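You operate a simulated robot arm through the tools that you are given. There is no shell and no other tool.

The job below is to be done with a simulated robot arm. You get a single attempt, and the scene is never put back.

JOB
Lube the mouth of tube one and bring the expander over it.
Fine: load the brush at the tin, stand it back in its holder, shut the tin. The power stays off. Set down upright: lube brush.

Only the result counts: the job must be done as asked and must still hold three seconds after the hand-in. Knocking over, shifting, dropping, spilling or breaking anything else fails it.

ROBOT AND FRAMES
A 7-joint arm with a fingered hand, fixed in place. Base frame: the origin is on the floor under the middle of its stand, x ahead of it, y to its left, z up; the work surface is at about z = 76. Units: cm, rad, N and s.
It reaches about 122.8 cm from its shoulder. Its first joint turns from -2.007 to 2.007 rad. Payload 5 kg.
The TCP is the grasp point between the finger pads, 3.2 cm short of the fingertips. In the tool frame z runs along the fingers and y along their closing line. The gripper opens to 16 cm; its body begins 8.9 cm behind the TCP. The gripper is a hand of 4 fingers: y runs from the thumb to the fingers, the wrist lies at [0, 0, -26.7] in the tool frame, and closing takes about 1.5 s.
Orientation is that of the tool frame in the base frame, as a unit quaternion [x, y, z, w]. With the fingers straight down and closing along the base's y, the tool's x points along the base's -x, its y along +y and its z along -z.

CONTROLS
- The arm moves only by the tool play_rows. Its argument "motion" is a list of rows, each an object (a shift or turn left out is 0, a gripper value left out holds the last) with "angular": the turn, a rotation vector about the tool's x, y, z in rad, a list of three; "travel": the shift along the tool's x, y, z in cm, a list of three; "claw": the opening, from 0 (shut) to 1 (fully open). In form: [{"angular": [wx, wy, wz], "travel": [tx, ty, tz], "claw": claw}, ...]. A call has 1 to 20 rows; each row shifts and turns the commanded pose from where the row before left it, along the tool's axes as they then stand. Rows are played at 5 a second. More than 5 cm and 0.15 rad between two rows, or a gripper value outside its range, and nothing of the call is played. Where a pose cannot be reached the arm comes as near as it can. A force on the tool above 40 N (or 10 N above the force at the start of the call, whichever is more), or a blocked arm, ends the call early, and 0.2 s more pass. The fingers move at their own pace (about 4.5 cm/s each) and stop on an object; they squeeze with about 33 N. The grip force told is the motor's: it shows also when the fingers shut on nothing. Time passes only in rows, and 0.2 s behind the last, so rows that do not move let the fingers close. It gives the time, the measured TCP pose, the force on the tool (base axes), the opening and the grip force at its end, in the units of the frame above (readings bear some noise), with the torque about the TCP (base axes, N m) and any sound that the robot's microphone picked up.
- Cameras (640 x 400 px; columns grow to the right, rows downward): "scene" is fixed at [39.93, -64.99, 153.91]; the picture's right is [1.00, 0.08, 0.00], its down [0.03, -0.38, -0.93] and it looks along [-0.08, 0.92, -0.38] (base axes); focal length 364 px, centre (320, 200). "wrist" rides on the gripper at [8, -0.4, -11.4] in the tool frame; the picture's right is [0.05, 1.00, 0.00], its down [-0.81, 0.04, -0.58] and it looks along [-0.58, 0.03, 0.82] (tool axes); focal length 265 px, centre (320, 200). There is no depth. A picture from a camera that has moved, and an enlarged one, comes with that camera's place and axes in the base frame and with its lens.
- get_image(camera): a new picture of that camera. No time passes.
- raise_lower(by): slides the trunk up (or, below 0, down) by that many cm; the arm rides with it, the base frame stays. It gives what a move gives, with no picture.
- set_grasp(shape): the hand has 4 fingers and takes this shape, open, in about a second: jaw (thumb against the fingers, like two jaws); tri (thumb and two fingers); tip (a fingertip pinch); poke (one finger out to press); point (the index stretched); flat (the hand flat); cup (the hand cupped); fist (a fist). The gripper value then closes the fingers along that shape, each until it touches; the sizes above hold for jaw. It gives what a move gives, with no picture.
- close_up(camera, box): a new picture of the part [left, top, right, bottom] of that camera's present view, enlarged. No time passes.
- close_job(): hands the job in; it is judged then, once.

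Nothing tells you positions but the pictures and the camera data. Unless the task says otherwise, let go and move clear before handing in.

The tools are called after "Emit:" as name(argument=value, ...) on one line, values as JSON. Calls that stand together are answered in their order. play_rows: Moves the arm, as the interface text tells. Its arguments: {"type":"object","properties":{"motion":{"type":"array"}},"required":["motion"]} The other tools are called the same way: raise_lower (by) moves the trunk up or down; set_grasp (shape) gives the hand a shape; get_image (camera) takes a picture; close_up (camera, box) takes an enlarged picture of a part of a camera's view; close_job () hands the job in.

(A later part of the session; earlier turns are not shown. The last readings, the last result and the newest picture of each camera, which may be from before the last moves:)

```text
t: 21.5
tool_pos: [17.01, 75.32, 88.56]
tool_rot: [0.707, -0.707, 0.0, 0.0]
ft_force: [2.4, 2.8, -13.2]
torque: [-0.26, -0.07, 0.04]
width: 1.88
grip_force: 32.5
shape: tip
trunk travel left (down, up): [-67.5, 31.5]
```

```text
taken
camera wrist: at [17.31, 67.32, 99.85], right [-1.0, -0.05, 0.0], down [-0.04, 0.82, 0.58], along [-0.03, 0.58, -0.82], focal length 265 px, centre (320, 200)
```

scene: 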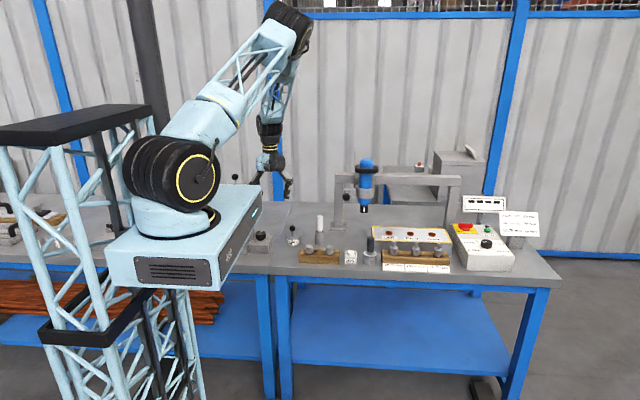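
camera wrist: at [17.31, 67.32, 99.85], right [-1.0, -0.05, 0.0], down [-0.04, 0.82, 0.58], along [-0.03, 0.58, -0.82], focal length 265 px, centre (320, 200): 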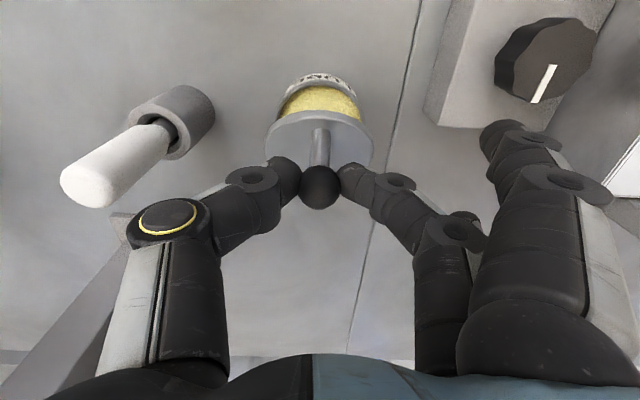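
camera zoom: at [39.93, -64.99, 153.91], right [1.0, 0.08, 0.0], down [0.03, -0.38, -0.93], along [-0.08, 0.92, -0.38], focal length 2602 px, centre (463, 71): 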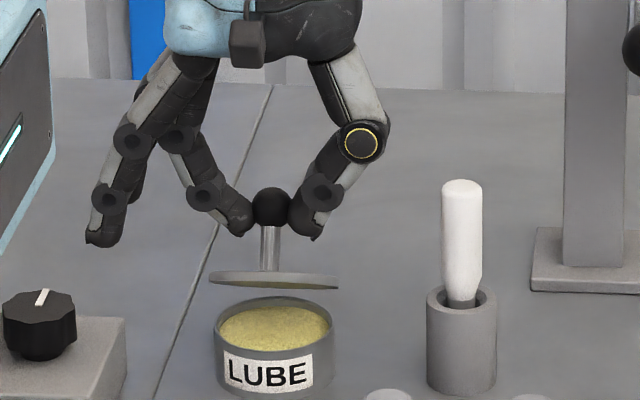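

The lid is at about 30°. I'll refine the arc, ease the radial pull slightly and continue.

Emit:
play_rows(motion=[{"travel": [-0.75, 0, -0.2]}, {"travel": [-0.75, 0, -0.25]}, {"travel": [-0.758, 0, -0.22]}, {"travel": [-0.777, 0, -0.144]}, {"travel": [0, 0, 0]}])

Emit:
close_up(camera="scene", box=[265, 190, 335, 246])

Emit:
get_image(camera="wrist")

```text
t: 22.7
tool_pos: [16.88, 78.25, 89.51]
tool_rot: [-0.707, 0.708, 0.0, 0.0]
ft_force: [2.0, -3.4, -2.5]
torque: [-0.33, -0.07, 0.05]
width: 1.9
grip_force: 33.2
shape: tip
trunk travel left (down, up): [-67.5, 31.5]
```

```text
7.14 times, centred on (300, 218) of scene
camera zoom: at [39.93, -64.99, 153.91], right [1.0, 0.08, 0.0], down [0.03, -0.38, -0.93], along [-0.08, 0.92, -0.38], focal length 2602 px, centre (463, 71)
```

zoom: 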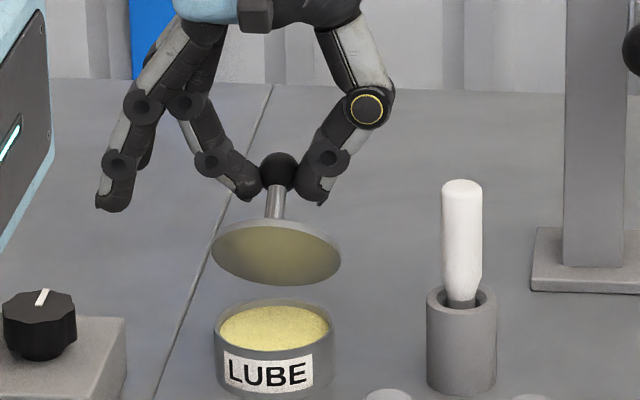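

```text
taken
camera wrist: at [17.31, 70.31, 100.73], right [-1.0, -0.05, 0.0], down [-0.04, 0.82, 0.58], along [-0.03, 0.58, -0.82], focal length 265 px, centre (320, 200)
```

wrist: 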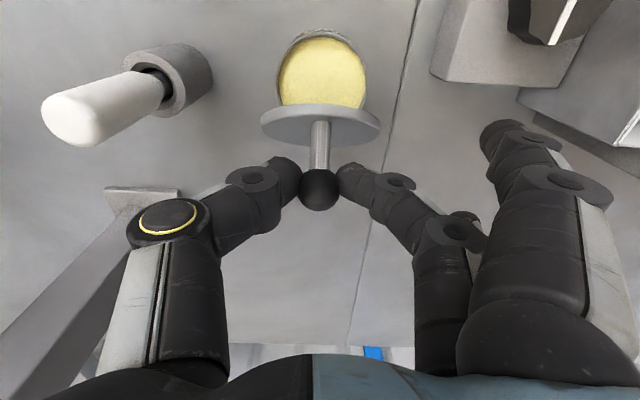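

Emit:
play_rows(motion=[{"travel": [-0.787, 0, -0.072]}, {"travel": [-0.79, 0, 0.007]}, {"travel": [-0.785, 0, 0.086]}, {"travel": [-0.773, 0, 0.164]}, {"travel": [-0.753, 0, 0.24]}, {"travel": [0, 0, 0]}])

Emit:
close_up(camera="scene", box=[265, 190, 335, 246])

Emit:
get_image(camera="wrist")

```text
t: 24.1
tool_pos: [16.92, 82.13, 88.9]
tool_rot: [-0.707, 0.708, 0.0, -0.001]
ft_force: [1.7, -7.9, -9.1]
torque: [-0.44, 0.04, 0.02]
width: 1.85
grip_force: 32.5
shape: tip
trunk travel left (down, up): [-67.5, 31.5]
```

```text
7.14 times, centred on (300, 218) of scene
camera zoom: at [39.93, -64.99, 153.91], right [1.0, 0.08, 0.0], down [0.03, -0.38, -0.93], along [-0.08, 0.92, -0.38], focal length 2602 px, centre (463, 71)
```

zoom: 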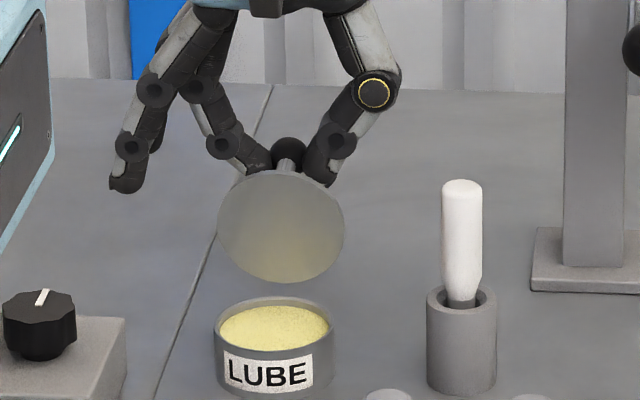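

```text
taken
camera wrist: at [17.31, 74.18, 100.18], right [-1.0, -0.05, 0.0], down [-0.04, 0.82, 0.58], along [-0.03, 0.58, -0.82], focal length 265 px, centre (320, 200)
```

wrist: 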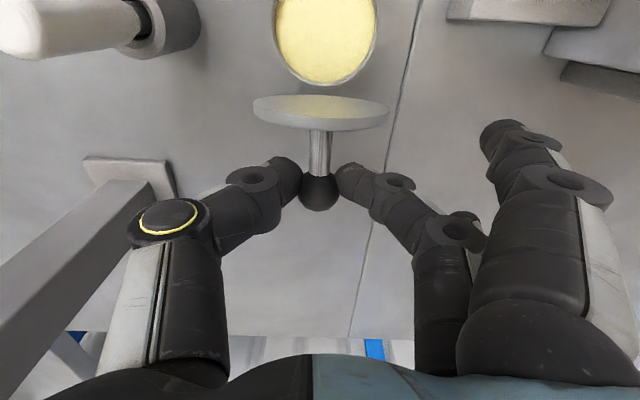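

Emit:
play_rows(motion=[{"travel": [-0.6, 0, 0.46]}, {"travel": [-0.668, 0, 0.382]}, {"travel": [-0.627, 0, 0.447]}, {"travel": [0, 0, 0]}])

Emit:
close_up(camera="scene", box=[265, 190, 335, 246])

Emit:
get_image(camera="wrist")

```text
t: 24.7
tool_pos: [16.96, 82.55, 88.43]
tool_rot: [-0.707, 0.707, -0.005, -0.003]
ft_force: [0.1, -27.5, 22.2]
torque: [-0.68, 0.02, 0.03]
width: 2.01
grip_force: 33.2
shape: tip
trunk travel left (down, up): [-67.5, 31.5]
stopped in row 2: the force on the tool passed its limit at 48 N (the readings are from after the stop); the commanded pose is now the measured one
```

```text
7.14 times, centred on (300, 218) of scene
camera zoom: at [39.93, -64.99, 153.91], right [1.0, 0.08, 0.0], down [0.03, -0.38, -0.93], along [-0.08, 0.92, -0.38], focal length 2602 px, centre (463, 71)
```

zoom: 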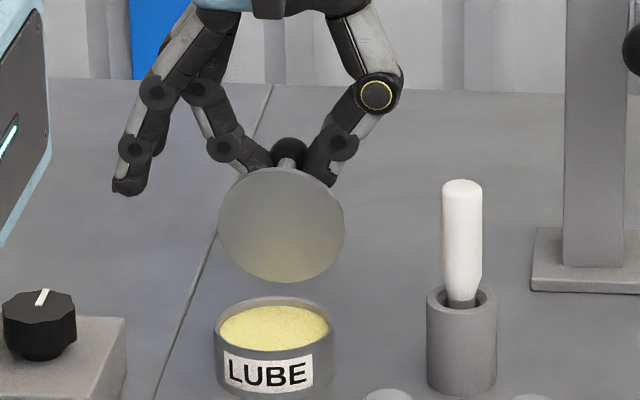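

```text
taken
camera wrist: at [17.38, 74.66, 99.91], right [-1.0, -0.05, 0.0], down [-0.04, 0.82, 0.57], along [-0.03, 0.57, -0.82], focal length 265 px, centre (320, 200)
```

wrist: 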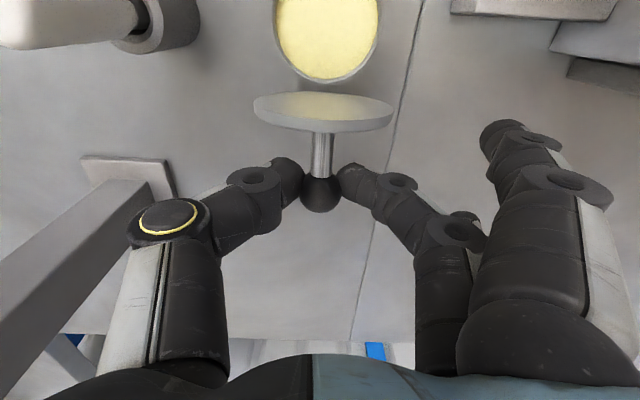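

The force jumped against the opening direction with the lid at roughly 95°, so it looks to be at its open stop. I'll release and check that it stays open.

Emit:
play_rows(motion=[{"travel": [0.2, 0, -0.1]}, {"claw": 0.1}, {"claw": 0.2}, {"claw": 0.3}, {"claw": 0.35}, {"claw": 0.35}, {"claw": 0.35}])

Emit:
close_up(camera="scene", box=[265, 190, 335, 246])

Emit:
get_image(camera="wrist")

```text
t: 26.3
tool_pos: [16.9, 82.71, 88.27]
tool_rot: [0.707, -0.707, 0.003, 0.002]
ft_force: [-0.2, 1.6, -0.1]
torque: [-0.02, 0.01, -0.02]
width: 5.53
grip_force: 0.0
shape: tip
trunk travel left (down, up): [-67.5, 31.5]
```

```text
7.14 times, centred on (300, 218) of scene
camera zoom: at [39.93, -64.99, 153.91], right [1.0, 0.08, 0.0], down [0.03, -0.38, -0.93], along [-0.08, 0.92, -0.38], focal length 2602 px, centre (463, 71)
```

zoom: 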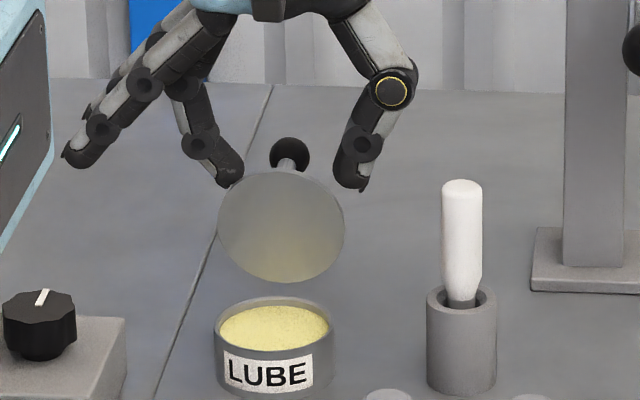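

```text
taken
camera wrist: at [17.33, 74.79, 99.68], right [-1.0, -0.05, 0.0], down [-0.04, 0.82, 0.57], along [-0.03, 0.57, -0.82], focal length 265 px, centre (320, 200)
```

wrist: 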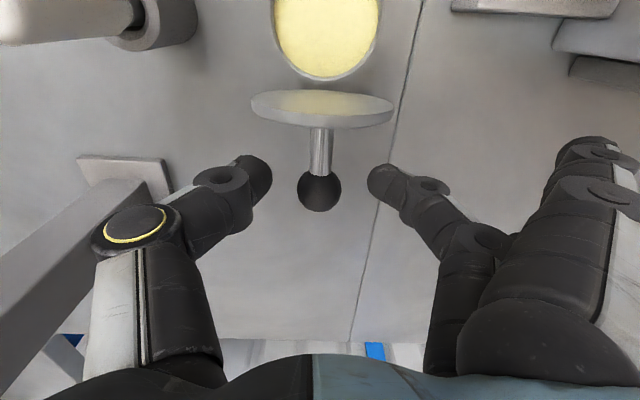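

The lid holds open. I'll raise the hand clear and check that it stays.

Emit:
play_rows(motion=[{"travel": [0, 0, -4]}, {"travel": [0, 0, -4]}, {"travel": [0, 0, -4]}, {"travel": [0, 0, 0]}])

Emit:
set_grasp(shape="jaw")

Emit:
close_up(camera="scene", box=[265, 150, 365, 250])

Emit:
get_image(camera="wrist")

```text
t: 27.3
tool_pos: [17.0, 82.82, 100.22]
tool_rot: [-0.707, 0.707, -0.003, -0.001]
ft_force: [-0.1, -0.6, -0.1]
torque: [0.01, 0.02, -0.02]
width: 5.51
grip_force: 0.0
shape: tip
trunk travel left (down, up): [-67.5, 31.5]
```

```text
t: 28.2
tool_pos: [17.11, 82.72, 100.29]
tool_rot: [0.707, -0.707, 0.003, 0.003]
ft_force: [0.2, 0.8, 0.4]
torque: [0.0, -0.02, 0.0]
width: 16.01
grip_force: 0.1
shape: jaw
trunk travel left (down, up): [-67.5, 31.5]
```

```text
4.00 times, centred on (315, 200) of scene
camera zoom: at [39.93, -64.99, 153.91], right [1.0, 0.08, 0.0], down [0.03, -0.38, -0.93], along [-0.08, 0.92, -0.38], focal length 1457 px, centre (340, 200)
```

zoom: 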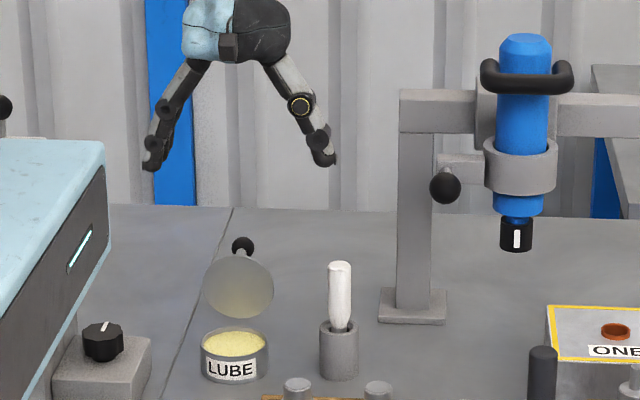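

```text
taken
camera wrist: at [17.38, 74.79, 111.64], right [-1.0, -0.05, 0.0], down [-0.04, 0.82, 0.57], along [-0.03, 0.57, -0.82], focal length 265 px, centre (320, 200)
```

wrist: 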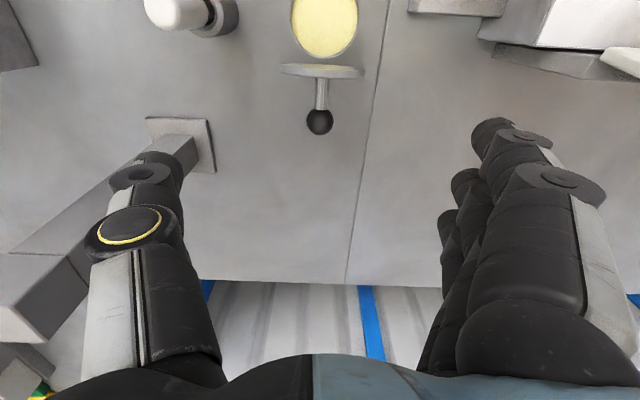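

The lid stays open on its own. Before taking the brush, I'll look at how the tri shape closes, as it might hold the handle better.

Emit:
set_grasp(shape="tri")

Emit:
play_rows(motion=[{"travel": [2.5, -1, 0], "claw": 0.3}, {"travel": [2.5, -2, 0], "claw": 0.3}, {"travel": [2.5, -2, 0], "claw": 0.3}, {"travel": [0, -3, 0], "claw": 0.3}, {"travel": [0, -3, 0], "claw": 0.3}, {"claw": 0.3}, {"claw": 0.3}, {"claw": 0.3}])

Emit:
get_image(camera="wrist")

Emit:
close_up(camera="scene", box=[265, 150, 365, 250])

```text
t: 29.1
tool_pos: [17.03, 82.7, 100.15]
tool_rot: [-0.707, 0.708, -0.004, -0.003]
ft_force: [0.0, 0.4, 0.1]
torque: [0.01, -0.01, -0.01]
width: 15.98
grip_force: 0.2
shape: tri
trunk travel left (down, up): [-67.5, 31.5]
```

```text
t: 30.9
tool_pos: [27.91, 75.26, 100.27]
tool_rot: [0.707, -0.707, 0.003, 0.002]
ft_force: [-0.2, -0.5, 0.0]
torque: [0.0, -0.03, 0.04]
width: 4.87
grip_force: 0.1
shape: tri
trunk travel left (down, up): [-67.5, 31.5]
```

```text
taken
camera wrist: at [28.36, 67.38, 111.78], right [-1.0, -0.05, 0.0], down [-0.04, 0.82, 0.57], along [-0.03, 0.57, -0.82], focal length 265 px, centre (320, 200)
```

wrist: 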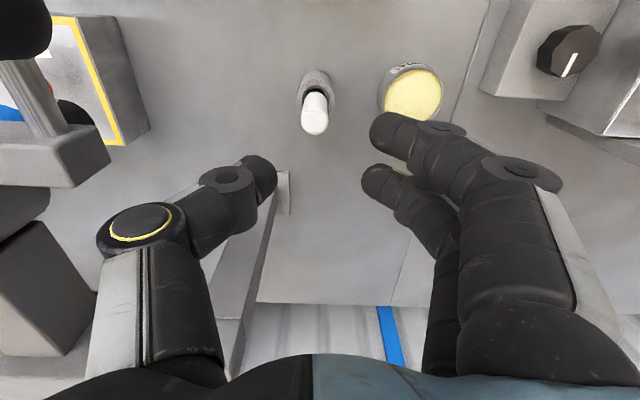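

```text
4.00 times, centred on (315, 200) of scene
camera zoom: at [39.93, -64.99, 153.91], right [1.0, 0.08, 0.0], down [0.03, -0.38, -0.93], along [-0.08, 0.92, -0.38], focal length 1457 px, centre (340, 200)
```

zoom: 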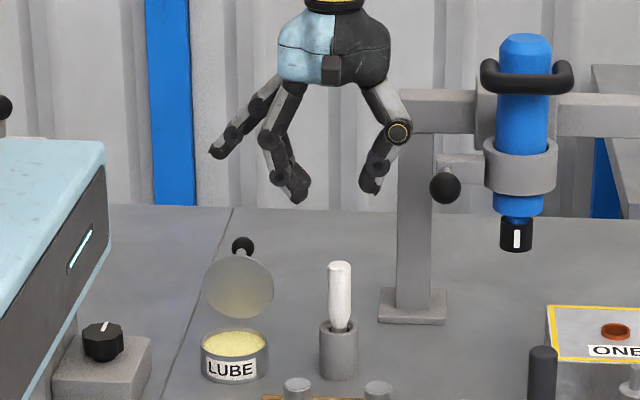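

Tri leaves the ring finger sticking out toward the lid, so I'll use jaw for the brush. I'll measure the brush position precisely from here.

Emit:
set_grasp(shape="jaw")

Emit:
play_rows(motion=[{"claw": 0.35}, {"claw": 0.35}, {"claw": 0.35}, {"claw": 0.35}, {"claw": 0.35}, {"claw": 0.35}])

Emit:
close_up(camera="wrist", box=[270, 50, 370, 150])

Emit:
get_image(camera="wrist")

```text
t: 31.8
tool_pos: [27.9, 75.29, 100.4]
tool_rot: [-0.707, 0.707, -0.003, -0.002]
ft_force: [0.4, 0.3, 0.7]
torque: [0.01, 0.01, -0.02]
width: 15.98
grip_force: 0.0
shape: jaw
trunk travel left (down, up): [-67.5, 31.5]
```

```text
t: 33.2
tool_pos: [28.04, 75.34, 100.5]
tool_rot: [-0.707, 0.708, -0.004, -0.003]
ft_force: [0.1, -0.4, -0.6]
torque: [0.03, -0.03, 0.01]
width: 5.66
grip_force: 0.0
shape: jaw
trunk travel left (down, up): [-67.5, 31.5]
```

```text
4.00 times, centred on (320, 100) of wrist
camera zoom: at [28.35, 67.38, 111.78], right [-1.0, -0.05, 0.0], down [-0.04, 0.82, 0.57], along [-0.03, 0.57, -0.82], focal length 1062 px, centre (320, 600)
```

zoom: 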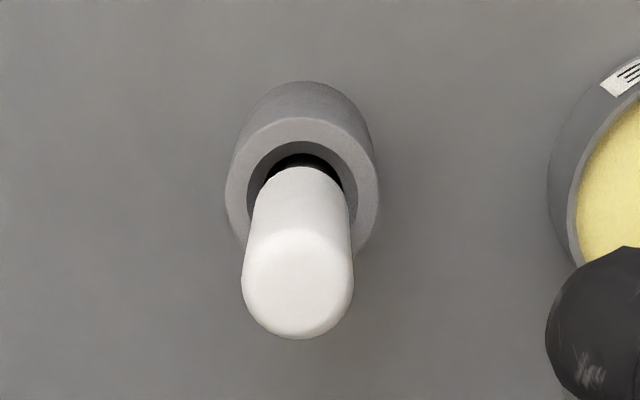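

```text
taken
camera wrist: at [28.35, 67.38, 111.78], right [-1.0, -0.05, 0.0], down [-0.04, 0.82, 0.57], along [-0.03, 0.57, -0.82], focal length 265 px, centre (320, 200)
```

wrist: 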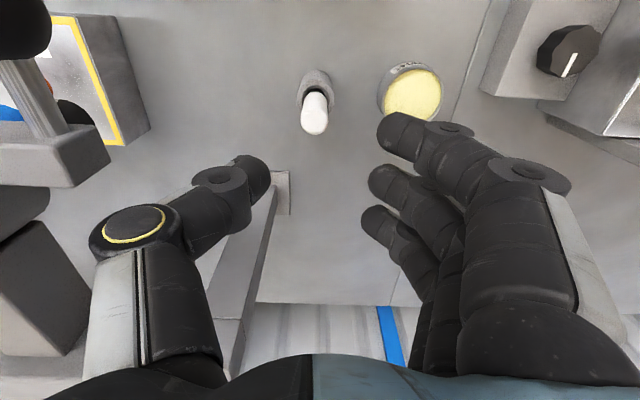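

The brush handle axis is at about (28.35, 74.9), with its top at z 89. I'm centring over it and descending.

Emit:
play_rows(motion=[{"travel": [0.4, -0.3, 4]}, {"travel": [0, 0, 4]}, {"travel": [0, 0, 3]}, {"travel": [0, 0, 0]}])

Emit:
get_image(camera="wrist")

Emit:
close_up(camera="scene", box=[280, 170, 360, 240])

```text
t: 34.2
tool_pos: [28.23, 74.79, 89.38]
tool_rot: [0.707, -0.707, 0.003, 0.002]
ft_force: [-0.3, -0.1, 0.2]
torque: [0.01, 0.01, 0.01]
width: 5.65
grip_force: 0.0
shape: jaw
trunk travel left (down, up): [-67.5, 31.5]
```

```text
taken
camera wrist: at [28.61, 66.88, 100.85], right [-1.0, -0.05, 0.0], down [-0.04, 0.82, 0.57], along [-0.03, 0.57, -0.82], focal length 265 px, centre (320, 200)
```

wrist: 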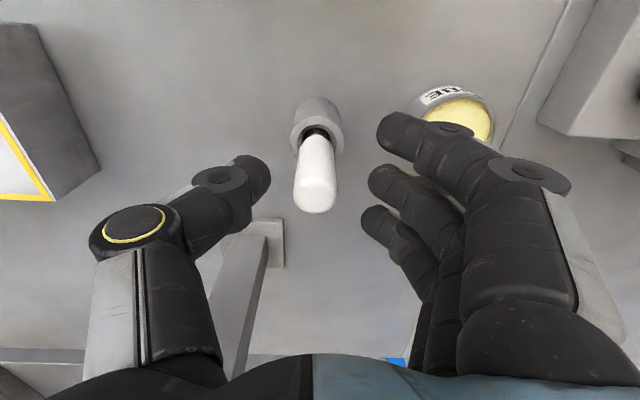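

```text
5.71 times, centred on (320, 205) of scene
camera zoom: at [39.93, -64.99, 153.91], right [1.0, 0.08, 0.0], down [0.03, -0.38, -0.93], along [-0.08, 0.92, -0.38], focal length 2082 px, centre (320, 171)
```

zoom: 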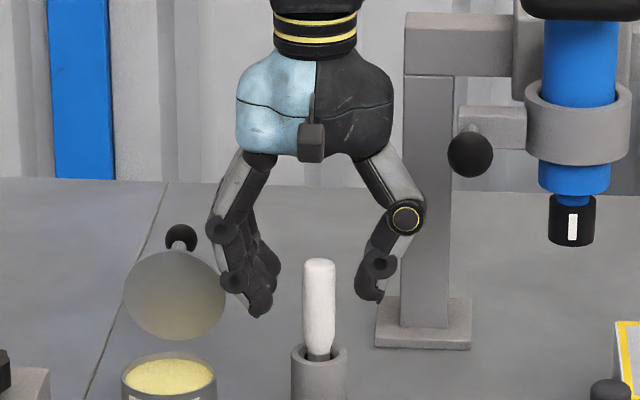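

Emit:
play_rows(motion=[{"travel": [0, -0.1, 1.6]}, {"travel": [0, 0, 1.5]}, {"travel": [0, 0, 0]}, {"claw": 0.25}, {"claw": 0.2}, {"claw": 0.15}, {"claw": 0.1}, {"claw": 0.05}, {"claw": 0.0}, {"claw": 0.0}, {"claw": 0.0}, {"claw": 0.0}])

Emit:
get_image(camera="wrist")

Emit:
close_up(camera="scene", box=[280, 170, 360, 240])

```text
t: 36.8
tool_pos: [28.54, 74.74, 86.23]
tool_rot: [-0.707, 0.707, -0.004, -0.002]
ft_force: [3.5, -0.4, -1.1]
torque: [-0.04, 0.04, 0.01]
width: 0.39
grip_force: 33.1
shape: jaw
trunk travel left (down, up): [-67.5, 31.5]
```

```text
taken
camera wrist: at [28.86, 66.87, 97.64], right [-1.0, -0.05, 0.0], down [-0.04, 0.82, 0.57], along [-0.03, 0.57, -0.82], focal length 265 px, centre (320, 200)
```

wrist: 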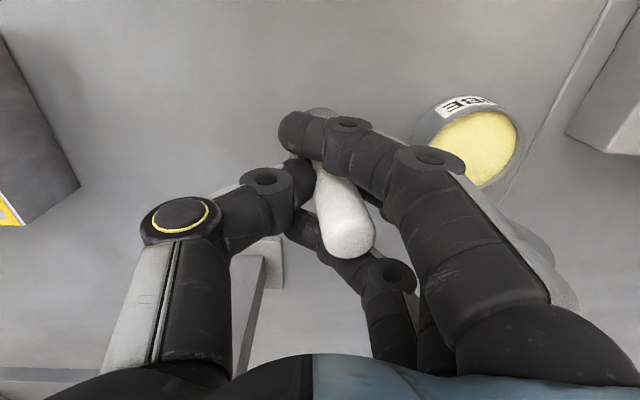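

```text
5.71 times, centred on (320, 205) of scene
camera zoom: at [39.93, -64.99, 153.91], right [1.0, 0.08, 0.0], down [0.03, -0.38, -0.93], along [-0.08, 0.92, -0.38], focal length 2082 px, centre (320, 171)
```

zoom: 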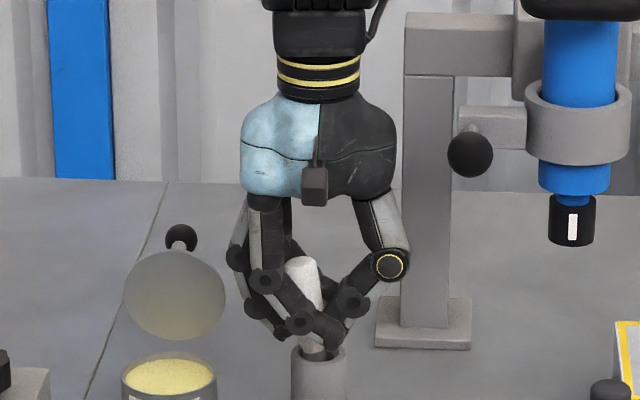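

The jaw grip tilted the handle because the thumb overpowers the single middle finger. I'll ease the opening to about the handle's width and see if it straightens.

Emit:
play_rows(motion=[{"claw": 0.05}, {"claw": 0.08}, {"claw": 0.11}, {"claw": 0.13}, {"claw": 0.13}, {"claw": 0.13}])

Emit:
get_image(camera="wrist")

Emit:
close_up(camera="scene", box=[290, 190, 350, 240])

```text
t: 38.2
tool_pos: [28.27, 74.81, 86.37]
tool_rot: [-0.707, 0.707, -0.004, -0.002]
ft_force: [-0.4, 0.3, -0.3]
torque: [-0.02, 0.01, -0.03]
width: 2.06
grip_force: 0.0
shape: jaw
trunk travel left (down, up): [-67.5, 31.5]
```

```text
taken
camera wrist: at [28.78, 66.88, 97.65], right [-1.0, -0.05, 0.0], down [-0.04, 0.82, 0.57], along [-0.03, 0.57, -0.82], focal length 265 px, centre (320, 200)
```

wrist: 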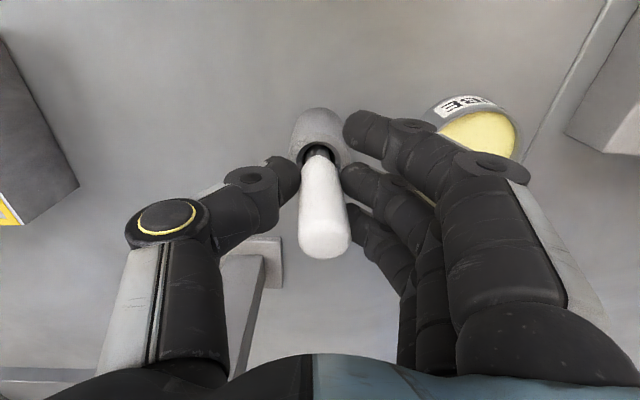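

```text
8.00 times, centred on (320, 215) of scene
camera zoom: at [39.93, -64.99, 153.91], right [1.0, 0.08, 0.0], down [0.03, -0.38, -0.93], along [-0.08, 0.92, -0.38], focal length 2915 px, centre (320, 80)
```

zoom: 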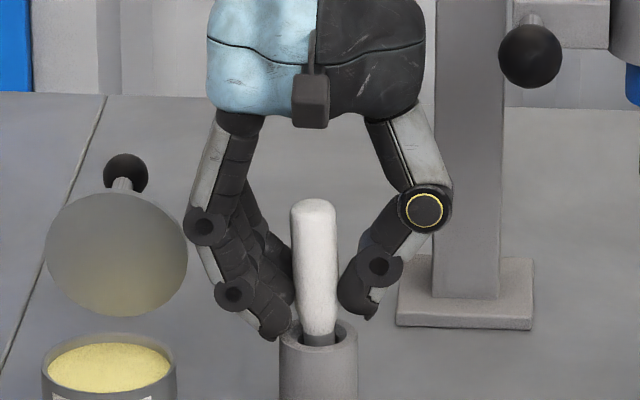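

Emit:
play_rows(motion=[{"claw": 0.115}, {"claw": 0.1}, {"claw": 0.1}, {"claw": 0.1}])

Emit:
close_up(camera="wrist", box=[260, 90, 400, 280])

Emit:
close_up(camera="scene", box=[290, 190, 350, 240])

```text
t: 39.2
tool_pos: [28.46, 74.77, 86.28]
tool_rot: [-0.707, 0.707, -0.004, -0.003]
ft_force: [0.4, 0.8, -0.2]
torque: [-0.02, 0.0, -0.01]
width: 1.7
grip_force: 0.1
shape: jaw
trunk travel left (down, up): [-67.5, 31.5]
```

```text
2.11 times, centred on (330, 185) of wrist
camera zoom: at [28.78, 66.88, 97.66], right [-1.0, -0.05, 0.0], down [-0.04, 0.82, 0.57], along [-0.03, 0.57, -0.82], focal length 559 px, centre (299, 232)
```

zoom: 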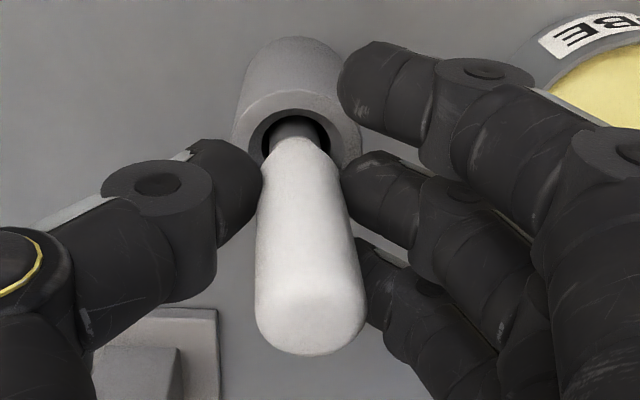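

```text
8.00 times, centred on (320, 215) of scene
camera zoom: at [39.93, -64.99, 153.91], right [1.0, 0.08, 0.0], down [0.03, -0.38, -0.93], along [-0.08, 0.92, -0.38], focal length 2915 px, centre (320, 80)
```

zoom: 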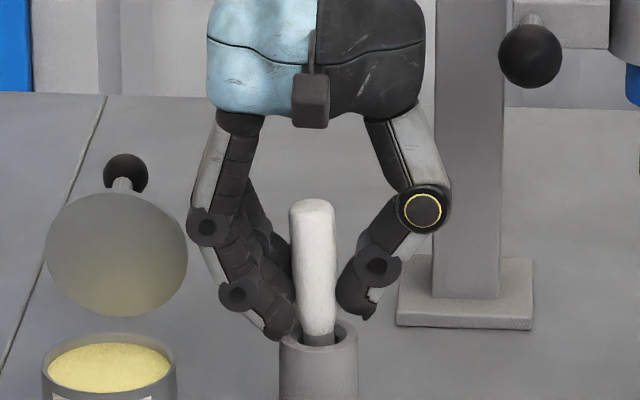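

Contact is on the taper, and jaw is weak on thin objects. The tip pinch was well balanced on the ball, so I'll back off, switch to tip, yaw about 20° so the spare fingers miss the open lid, and grip higher.

Emit:
play_rows(motion=[{"claw": 0.2}, {"claw": 0.3}, {"claw": 0.4}, {"claw": 0.4}, {"claw": 0.4}, {"travel": [0, 0, -4]}, {"travel": [0, 0, -4]}, {"travel": [0, 0, -5]}, {"travel": [0, 0, 0]}])

Emit:
set_grasp(shape="tip")

Emit:
play_rows(motion=[{"angular": [0, 0, -0.117], "claw": 0.4}, {"angular": [0, 0, -0.117], "claw": 0.35}, {"angular": [0, 0, -0.117], "claw": 0.35}, {"claw": 0.35}, {"claw": 0.35}, {"claw": 0.35}, {"claw": 0.35}])

Emit:
get_image(camera="wrist")

Emit:
close_up(camera="scene", box=[265, 150, 365, 250])

Emit:
close_up(camera="scene", box=[300, 205, 340, 245])

```text
t: 41.2
tool_pos: [28.42, 75.01, 99.22]
tool_rot: [0.707, -0.707, 0.003, 0.003]
ft_force: [0.4, 0.1, -0.3]
torque: [0.0, -0.05, 0.02]
width: 6.35
grip_force: 0.1
shape: jaw
trunk travel left (down, up): [-67.5, 31.5]
```

```text
t: 42.1
tool_pos: [28.49, 74.93, 99.25]
tool_rot: [0.707, -0.707, 0.004, 0.002]
ft_force: [0.7, -0.4, -0.7]
torque: [-0.01, -0.03, 0.0]
width: 16.02
grip_force: 0.1
shape: tip
trunk travel left (down, up): [-67.5, 31.5]
```

```text
t: 43.7
tool_pos: [28.43, 74.88, 99.35]
tool_rot: [0.82, -0.573, 0.003, 0.003]
ft_force: [0.9, 0.0, 0.2]
torque: [-0.01, 0.02, 0.01]
width: 5.67
grip_force: 0.1
shape: tip
trunk travel left (down, up): [-67.5, 31.5]
```

```text
taken
camera wrist: at [31.52, 67.58, 110.68], right [-0.92, -0.39, 0.0], down [-0.32, 0.76, 0.57], along [-0.23, 0.52, -0.82], focal length 265 px, centre (320, 200)
```

wrist: 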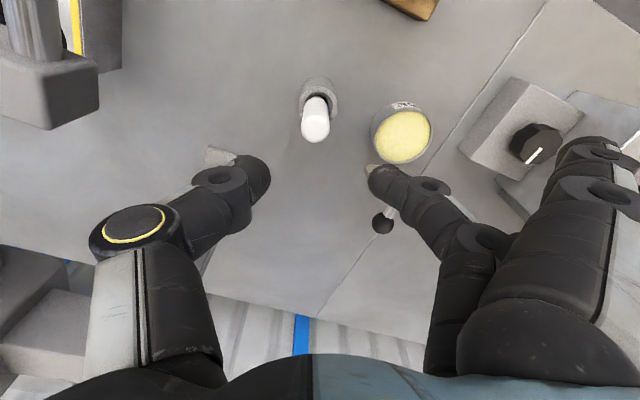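

```text
4.00 times, centred on (315, 200) of scene
camera zoom: at [39.93, -64.99, 153.91], right [1.0, 0.08, 0.0], down [0.03, -0.38, -0.93], along [-0.08, 0.92, -0.38], focal length 1457 px, centre (340, 200)
```

zoom: 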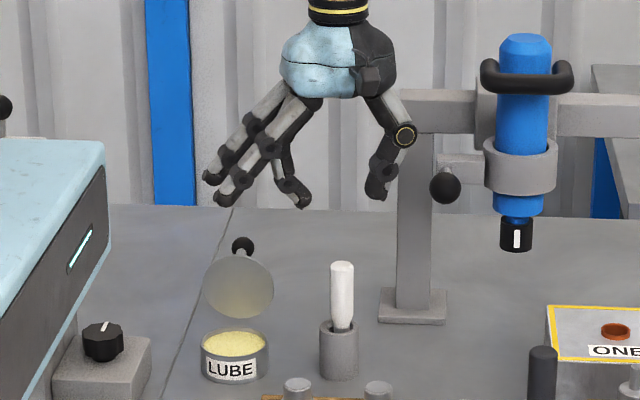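

```text
10.00 times, centred on (320, 225) of scene
camera zoom: at [39.93, -64.99, 153.91], right [1.0, 0.08, 0.0], down [0.03, -0.38, -0.93], along [-0.08, 0.92, -0.38], focal length 3643 px, centre (320, -50)
```

zoom: 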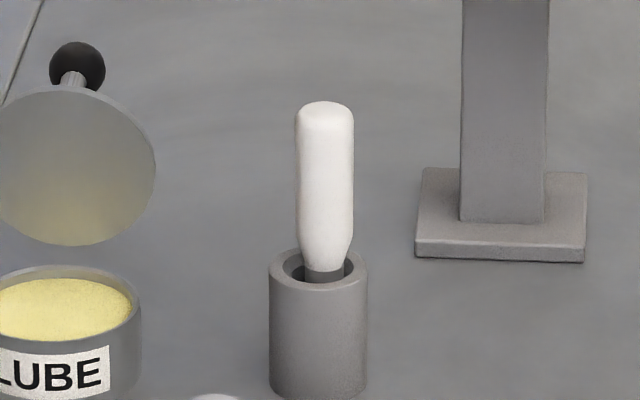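

The brush is upright again in its holder. Descending with the tip pinch to just above the handle to fine-centre.

Emit:
play_rows(motion=[{"travel": [0, 0, 4]}, {"travel": [0, 0, 4]}, {"travel": [0, 0, 0]}, {"travel": [0, 0, 0]}])

Emit:
get_image(camera="wrist")

Emit:
close_up(camera="scene", box=[280, 180, 350, 240])

```text
t: 44.7
tool_pos: [28.36, 74.76, 91.28]
tool_rot: [0.82, -0.573, 0.003, 0.003]
ft_force: [0.4, 0.5, 0.6]
torque: [0.01, -0.05, 0.0]
width: 5.66
grip_force: 0.1
shape: tip
trunk travel left (down, up): [-67.5, 31.5]
```

```text
taken
camera wrist: at [31.51, 67.49, 102.58], right [-0.92, -0.39, 0.0], down [-0.32, 0.76, 0.57], along [-0.23, 0.52, -0.82], focal length 265 px, centre (320, 200)
```

wrist: 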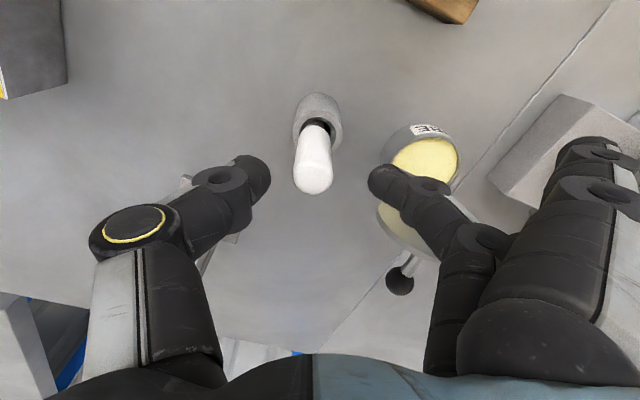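

```text
6.67 times, centred on (315, 210) of scene
camera zoom: at [39.93, -64.99, 153.91], right [1.0, 0.08, 0.0], down [0.03, -0.38, -0.93], along [-0.08, 0.92, -0.38], focal length 2429 px, centre (353, 133)
```

zoom: 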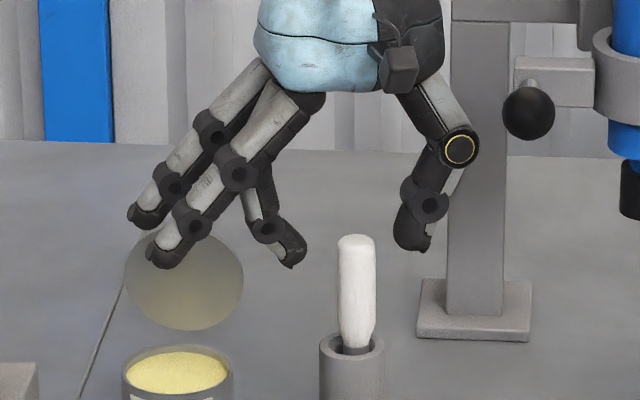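

Emit:
play_rows(motion=[{"travel": [0, -0.33, 1.5]}, {"travel": [0, 0, 2]}, {"travel": [0, 0, 0]}, {"claw": 0.3}, {"claw": 0.25}, {"claw": 0.2}, {"claw": 0.2}, {"claw": 0.2}])

Emit:
get_image(camera="wrist")

Emit:
close_up(camera="scene", box=[280, 180, 350, 240])

```text
t: 46.5
tool_pos: [28.64, 74.82, 87.68]
tool_rot: [0.82, -0.573, 0.004, 0.003]
ft_force: [0.5, -0.5, 0.6]
torque: [-0.02, 0.03, 0.03]
width: 3.27
grip_force: 0.0
shape: tip
trunk travel left (down, up): [-67.5, 31.5]
```

```text
taken
camera wrist: at [31.81, 67.55, 99.16], right [-0.92, -0.39, 0.0], down [-0.32, 0.76, 0.57], along [-0.23, 0.52, -0.82], focal length 265 px, centre (320, 200)
```

wrist: 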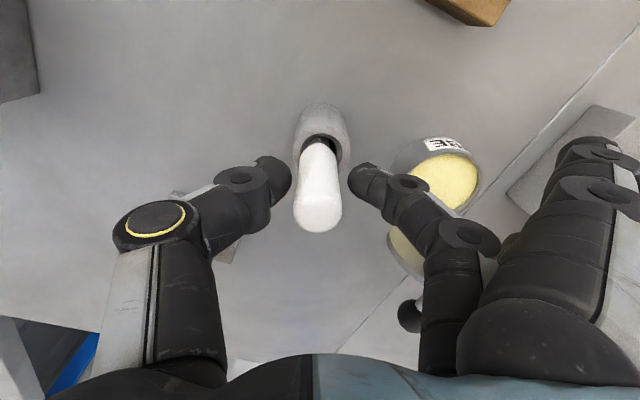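

```text
6.67 times, centred on (315, 210) of scene
camera zoom: at [39.93, -64.99, 153.91], right [1.0, 0.08, 0.0], down [0.03, -0.38, -0.93], along [-0.08, 0.92, -0.38], focal length 2429 px, centre (353, 133)
```

zoom: 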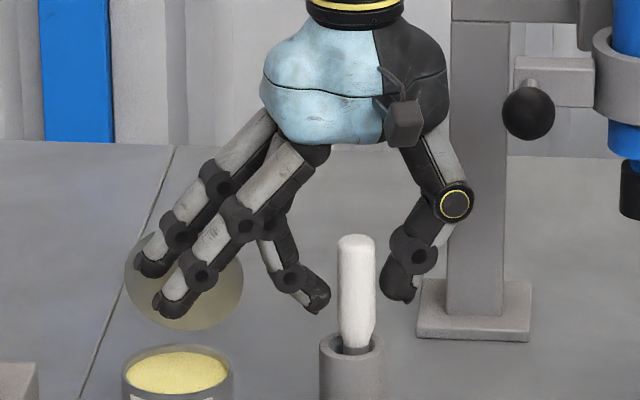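

The handle is centred between thumb and finger. Closing now.

Emit:
play_rows(motion=[{"claw": 0.17}, {"claw": 0.14}, {"claw": 0.1}, {"claw": 0.05}, {"claw": 0.0}, {"claw": 0.0}, {"claw": 0.0}, {"claw": 0.0}])

Emit:
get_image(camera="wrist")

Emit:
close_up(camera="scene", box=[280, 180, 350, 240])

```text
t: 48.3
tool_pos: [28.65, 74.77, 87.71]
tool_rot: [0.82, -0.573, 0.004, 0.003]
ft_force: [-0.1, -0.2, -0.4]
torque: [0.01, 0.01, -0.01]
width: 1.72
grip_force: 33.3
shape: tip
trunk travel left (down, up): [-67.5, 31.5]
```

```text
taken
camera wrist: at [31.81, 67.56, 99.16], right [-0.92, -0.39, 0.0], down [-0.32, 0.76, 0.57], along [-0.23, 0.52, -0.82], focal length 265 px, centre (320, 200)
```

wrist: 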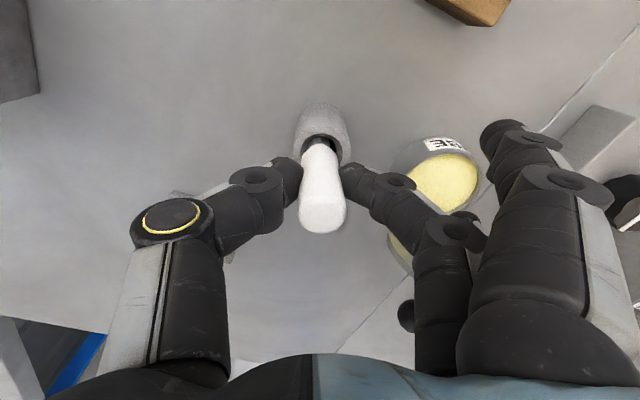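

```text
6.67 times, centred on (315, 210) of scene
camera zoom: at [39.93, -64.99, 153.91], right [1.0, 0.08, 0.0], down [0.03, -0.38, -0.93], along [-0.08, 0.92, -0.38], focal length 2429 px, centre (353, 133)
```

zoom: 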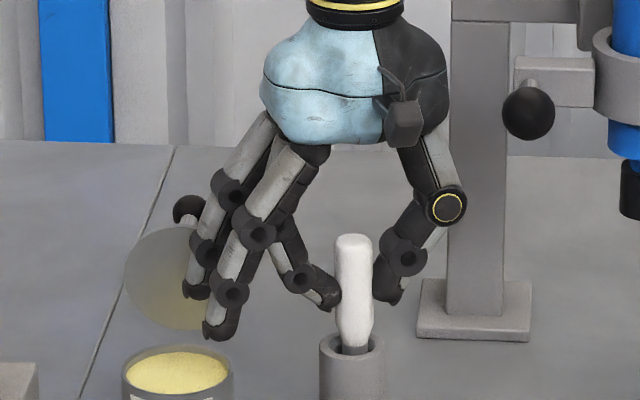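

The grip is balanced at 33 N and the brush is upright. Lifting it straight out of the holder.

Emit:
play_rows(motion=[{"travel": [0, 0, -1.5]}, {"travel": [0, 0, -2.5]}, {"travel": [0, 0, -3]}, {"travel": [0, 0, -3]}, {"travel": [0, 0, 0]}])

Emit:
get_image(camera="wrist")

Emit:
close_up(camera="scene", box=[270, 170, 350, 240])

```text
t: 49.5
tool_pos: [28.62, 74.98, 97.74]
tool_rot: [0.82, -0.573, 0.003, 0.003]
ft_force: [0.1, 0.0, 0.0]
torque: [0.03, 0.0, 0.02]
width: 1.74
grip_force: 33.3
shape: tip
trunk travel left (down, up): [-67.5, 31.5]
```

```text
taken
camera wrist: at [31.76, 67.73, 109.21], right [-0.92, -0.39, 0.0], down [-0.32, 0.76, 0.57], along [-0.23, 0.52, -0.82], focal length 265 px, centre (320, 200)
```

wrist: 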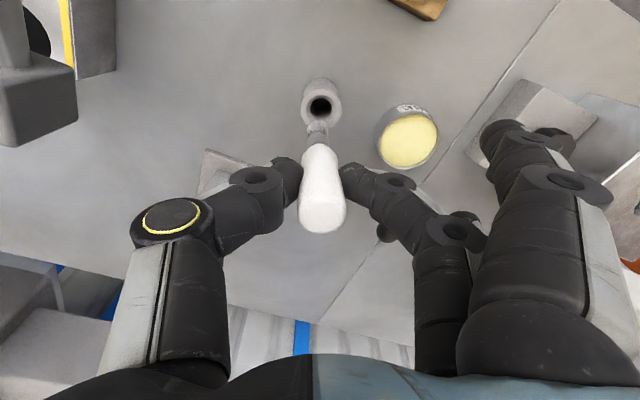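

```text
5.71 times, centred on (310, 205) of scene
camera zoom: at [39.93, -64.99, 153.91], right [1.0, 0.08, 0.0], down [0.03, -0.38, -0.93], along [-0.08, 0.92, -0.38], focal length 2082 px, centre (377, 171)
```

zoom: 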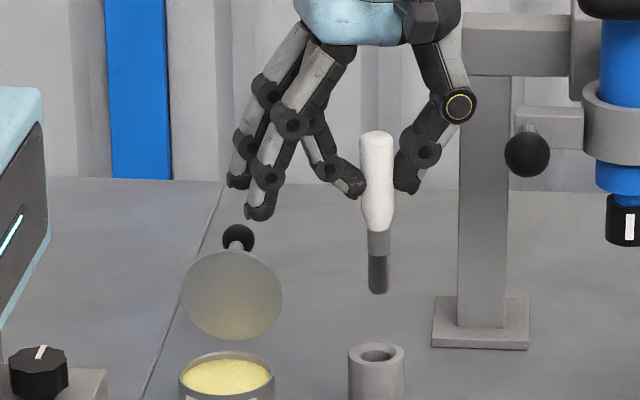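

The brush is clear: its bristle end is about 11.3 cm below the TCP, and the holder hasn't moved. I'll carry it over the open tin and check the alignment.

Emit:
play_rows(motion=[{"travel": [-1.08, 3.76, 0]}, {"travel": [-1.08, 3.76, 0]}, {"travel": [-1.08, 3.76, 0]}, {"travel": [0, 0, 0]}, {"travel": [0, 0, 2]}, {"travel": [0, 0, 0]}])

Emit:
get_image(camera="wrist")

Emit:
close_up(camera="scene", box=[260, 180, 340, 250])

```text
t: 50.9
tool_pos: [16.92, 74.09, 95.81]
tool_rot: [0.82, -0.573, 0.002, 0.003]
ft_force: [0.1, 0.1, -0.7]
torque: [0.01, 0.02, -0.03]
width: 1.72
grip_force: 32.9
shape: tip
trunk travel left (down, up): [-67.5, 31.5]
```

```text
taken
camera wrist: at [20.07, 66.85, 107.14], right [-0.92, -0.39, 0.0], down [-0.32, 0.76, 0.57], along [-0.23, 0.52, -0.82], focal length 265 px, centre (320, 200)
```

wrist: 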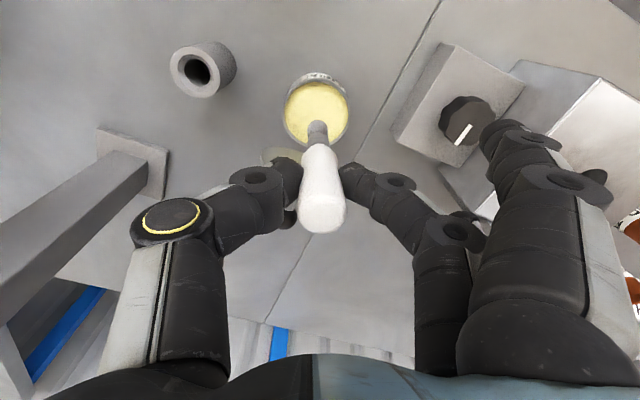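

```text
5.71 times, centred on (300, 215) of scene
camera zoom: at [39.93, -64.99, 153.91], right [1.0, 0.08, 0.0], down [0.03, -0.38, -0.93], along [-0.08, 0.92, -0.38], focal length 2082 px, centre (434, 114)
```

zoom: 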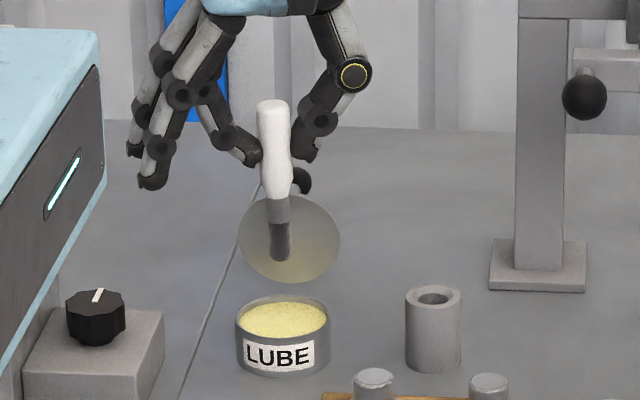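

The brush is aligned over the lube. Lowering it into the tin gently.

Emit:
play_rows(motion=[{"travel": [0, 0, 2.5]}, {"travel": [0, 0, 2.5]}, {"travel": [0, 0, 1.2]}, {"travel": [0, 0, 0.8]}, {"travel": [0, 0, 0]}, {"travel": [0, 0, 0]}])

Emit:
get_image(camera="wrist")

Emit:
close_up(camera="scene", box=[260, 180, 340, 250])

```text
t: 51.9
tool_pos: [16.97, 74.67, 89.74]
tool_rot: [0.82, -0.573, 0.0, -0.002]
ft_force: [0.3, -1.0, 29.1]
torque: [-0.25, 0.1, -0.02]
width: 2.1
grip_force: 33.3
shape: tip
trunk travel left (down, up): [-67.5, 31.5]
stopped in row 5: the force on the tool passed its limit at 44 N (the readings are from after the stop); the commanded pose is now the measured one
```

```text
taken
camera wrist: at [20.1, 67.18, 100.96], right [-0.92, -0.39, 0.0], down [-0.32, 0.75, 0.58], along [-0.22, 0.53, -0.82], focal length 265 px, centre (320, 200)
```

wrist: 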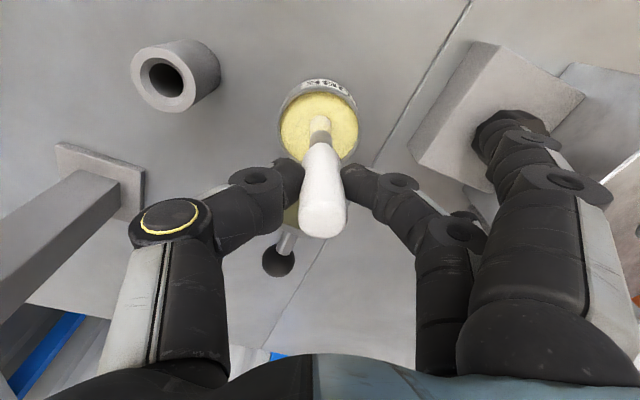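

```text
5.71 times, centred on (300, 215) of scene
camera zoom: at [39.93, -64.99, 153.91], right [1.0, 0.08, 0.0], down [0.03, -0.38, -0.93], along [-0.08, 0.92, -0.38], focal length 2082 px, centre (434, 114)
```

zoom: 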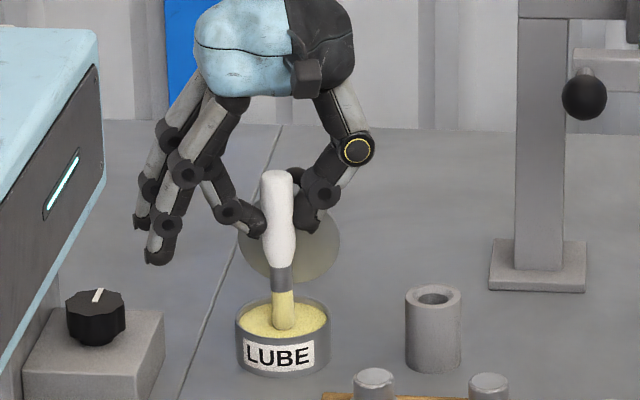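

The lube stopped the brush and the bristles have turned yellow, so the brush is loaded. Lifting out and checking how it sits in the grip.

Emit:
play_rows(motion=[{"travel": [0, 0, -0.8]}, {"travel": [0, 0, -2]}, {"travel": [0, 0, -3]}, {"travel": [0, 0, -3]}, {"travel": [0, 0, 0]}, {"travel": [0, 0, 0]}])

Emit:
get_image(camera="wrist")

Emit:
close_up(camera="scene", box=[260, 180, 340, 250])

```text
t: 53.3
tool_pos: [16.95, 74.37, 98.15]
tool_rot: [0.82, -0.572, 0.001, 0.0]
ft_force: [-0.1, 0.9, -0.7]
torque: [-0.02, 0.0, -0.03]
width: 2.0
grip_force: 32.7
shape: tip
trunk travel left (down, up): [-67.5, 31.5]
```

```text
taken
camera wrist: at [20.06, 67.06, 109.38], right [-0.92, -0.39, 0.0], down [-0.32, 0.75, 0.58], along [-0.22, 0.53, -0.82], focal length 265 px, centre (320, 200)
```

wrist: 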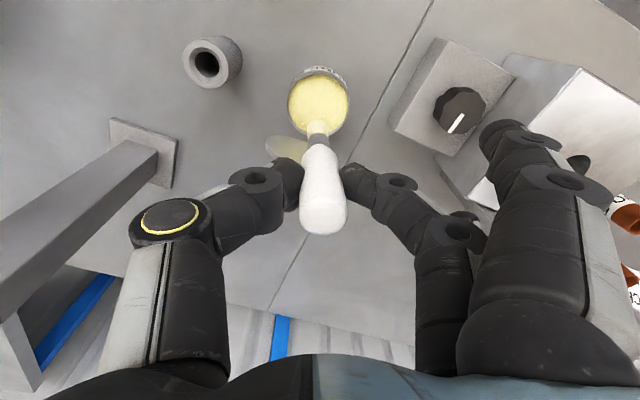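

```text
5.71 times, centred on (300, 215) of scene
camera zoom: at [39.93, -64.99, 153.91], right [1.0, 0.08, 0.0], down [0.03, -0.38, -0.93], along [-0.08, 0.92, -0.38], focal length 2082 px, centre (434, 114)
```

zoom: 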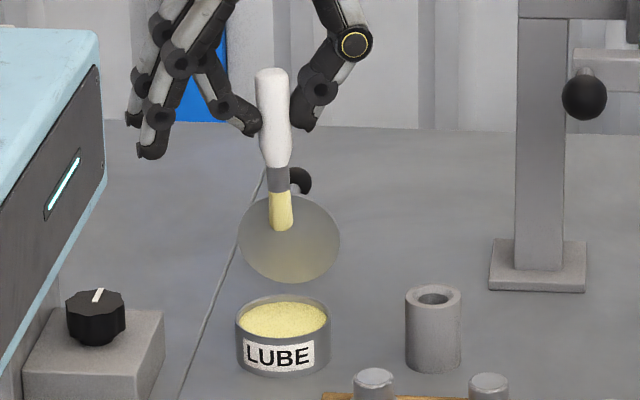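

The brush is loaded and still upright in the grip, and the tin and holder are unmoved. I'll carry it around the front of the expander, well clear of the ball handle, toward tube one.

Emit:
play_rows(motion=[{"travel": [0, 0, -3]}, {"travel": [0, 0, -3]}, {"travel": [3.76, 1.37, 0]}, {"travel": [3.76, 1.37, 0]}, {"travel": [3.76, 1.37, 0]}, {"travel": [3.76, 1.37, 0]}, {"travel": [3.76, 1.37, 0]}, {"travel": [0, 0, 0]}])

Emit:
get_image(camera="wrist")

Emit:
get_image(camera="scene")

```text
t: 55.1
tool_pos: [16.96, 54.54, 104.11]
tool_rot: [0.819, -0.573, 0.001, -0.001]
ft_force: [0.4, 0.7, 0.1]
torque: [-0.01, 0.0, 0.01]
width: 1.99
grip_force: 32.6
shape: tip
trunk travel left (down, up): [-67.5, 31.5]
```

```text
taken
camera wrist: at [20.11, 47.12, 115.5], right [-0.92, -0.39, 0.0], down [-0.32, 0.75, 0.58], along [-0.22, 0.53, -0.82], focal length 265 px, centre (320, 200)
```

wrist: 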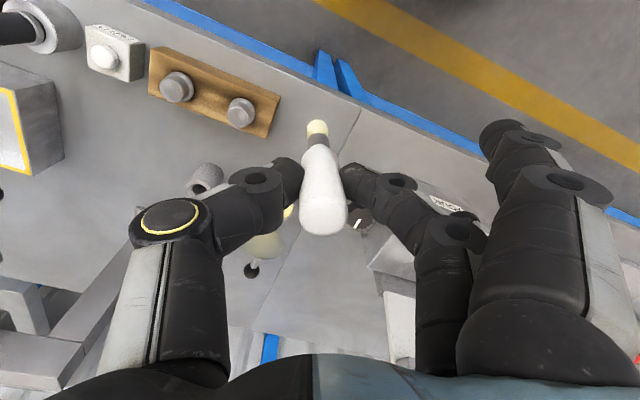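

```text
taken
```

scene: 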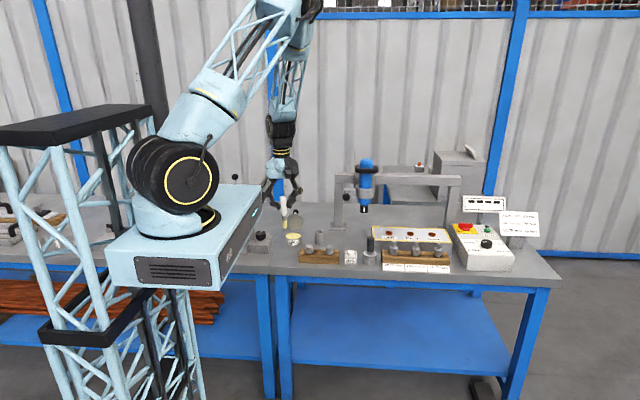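

Emit:
play_rows(motion=[{"angular": [0, 0, -0.14]}, {"angular": [0, 0, -0.14]}, {"angular": [0, 0, -0.14]}, {"angular": [0, 0, -0.14]}, {"angular": [0, 0, -0.14]}, {"travel": [0, 0, 0]}])

Emit:
get_image(camera="wrist")

```text
t: 56.5
tool_pos: [16.84, 54.45, 104.02]
tool_rot: [0.967, -0.257, 0.003, 0.0]
ft_force: [0.1, 0.5, -0.3]
torque: [0.01, 0.02, -0.01]
width: 2.01
grip_force: 33.0
shape: tip
trunk travel left (down, up): [-67.5, 31.5]
```

```text
taken
camera wrist: at [24.14, 50.88, 115.45], right [-0.45, -0.89, 0.0], down [-0.73, 0.37, 0.58], along [-0.51, 0.26, -0.82], focal length 265 px, centre (320, 200)
```

wrist: 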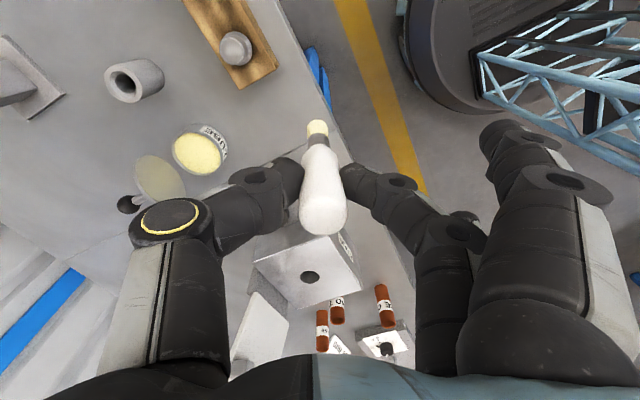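

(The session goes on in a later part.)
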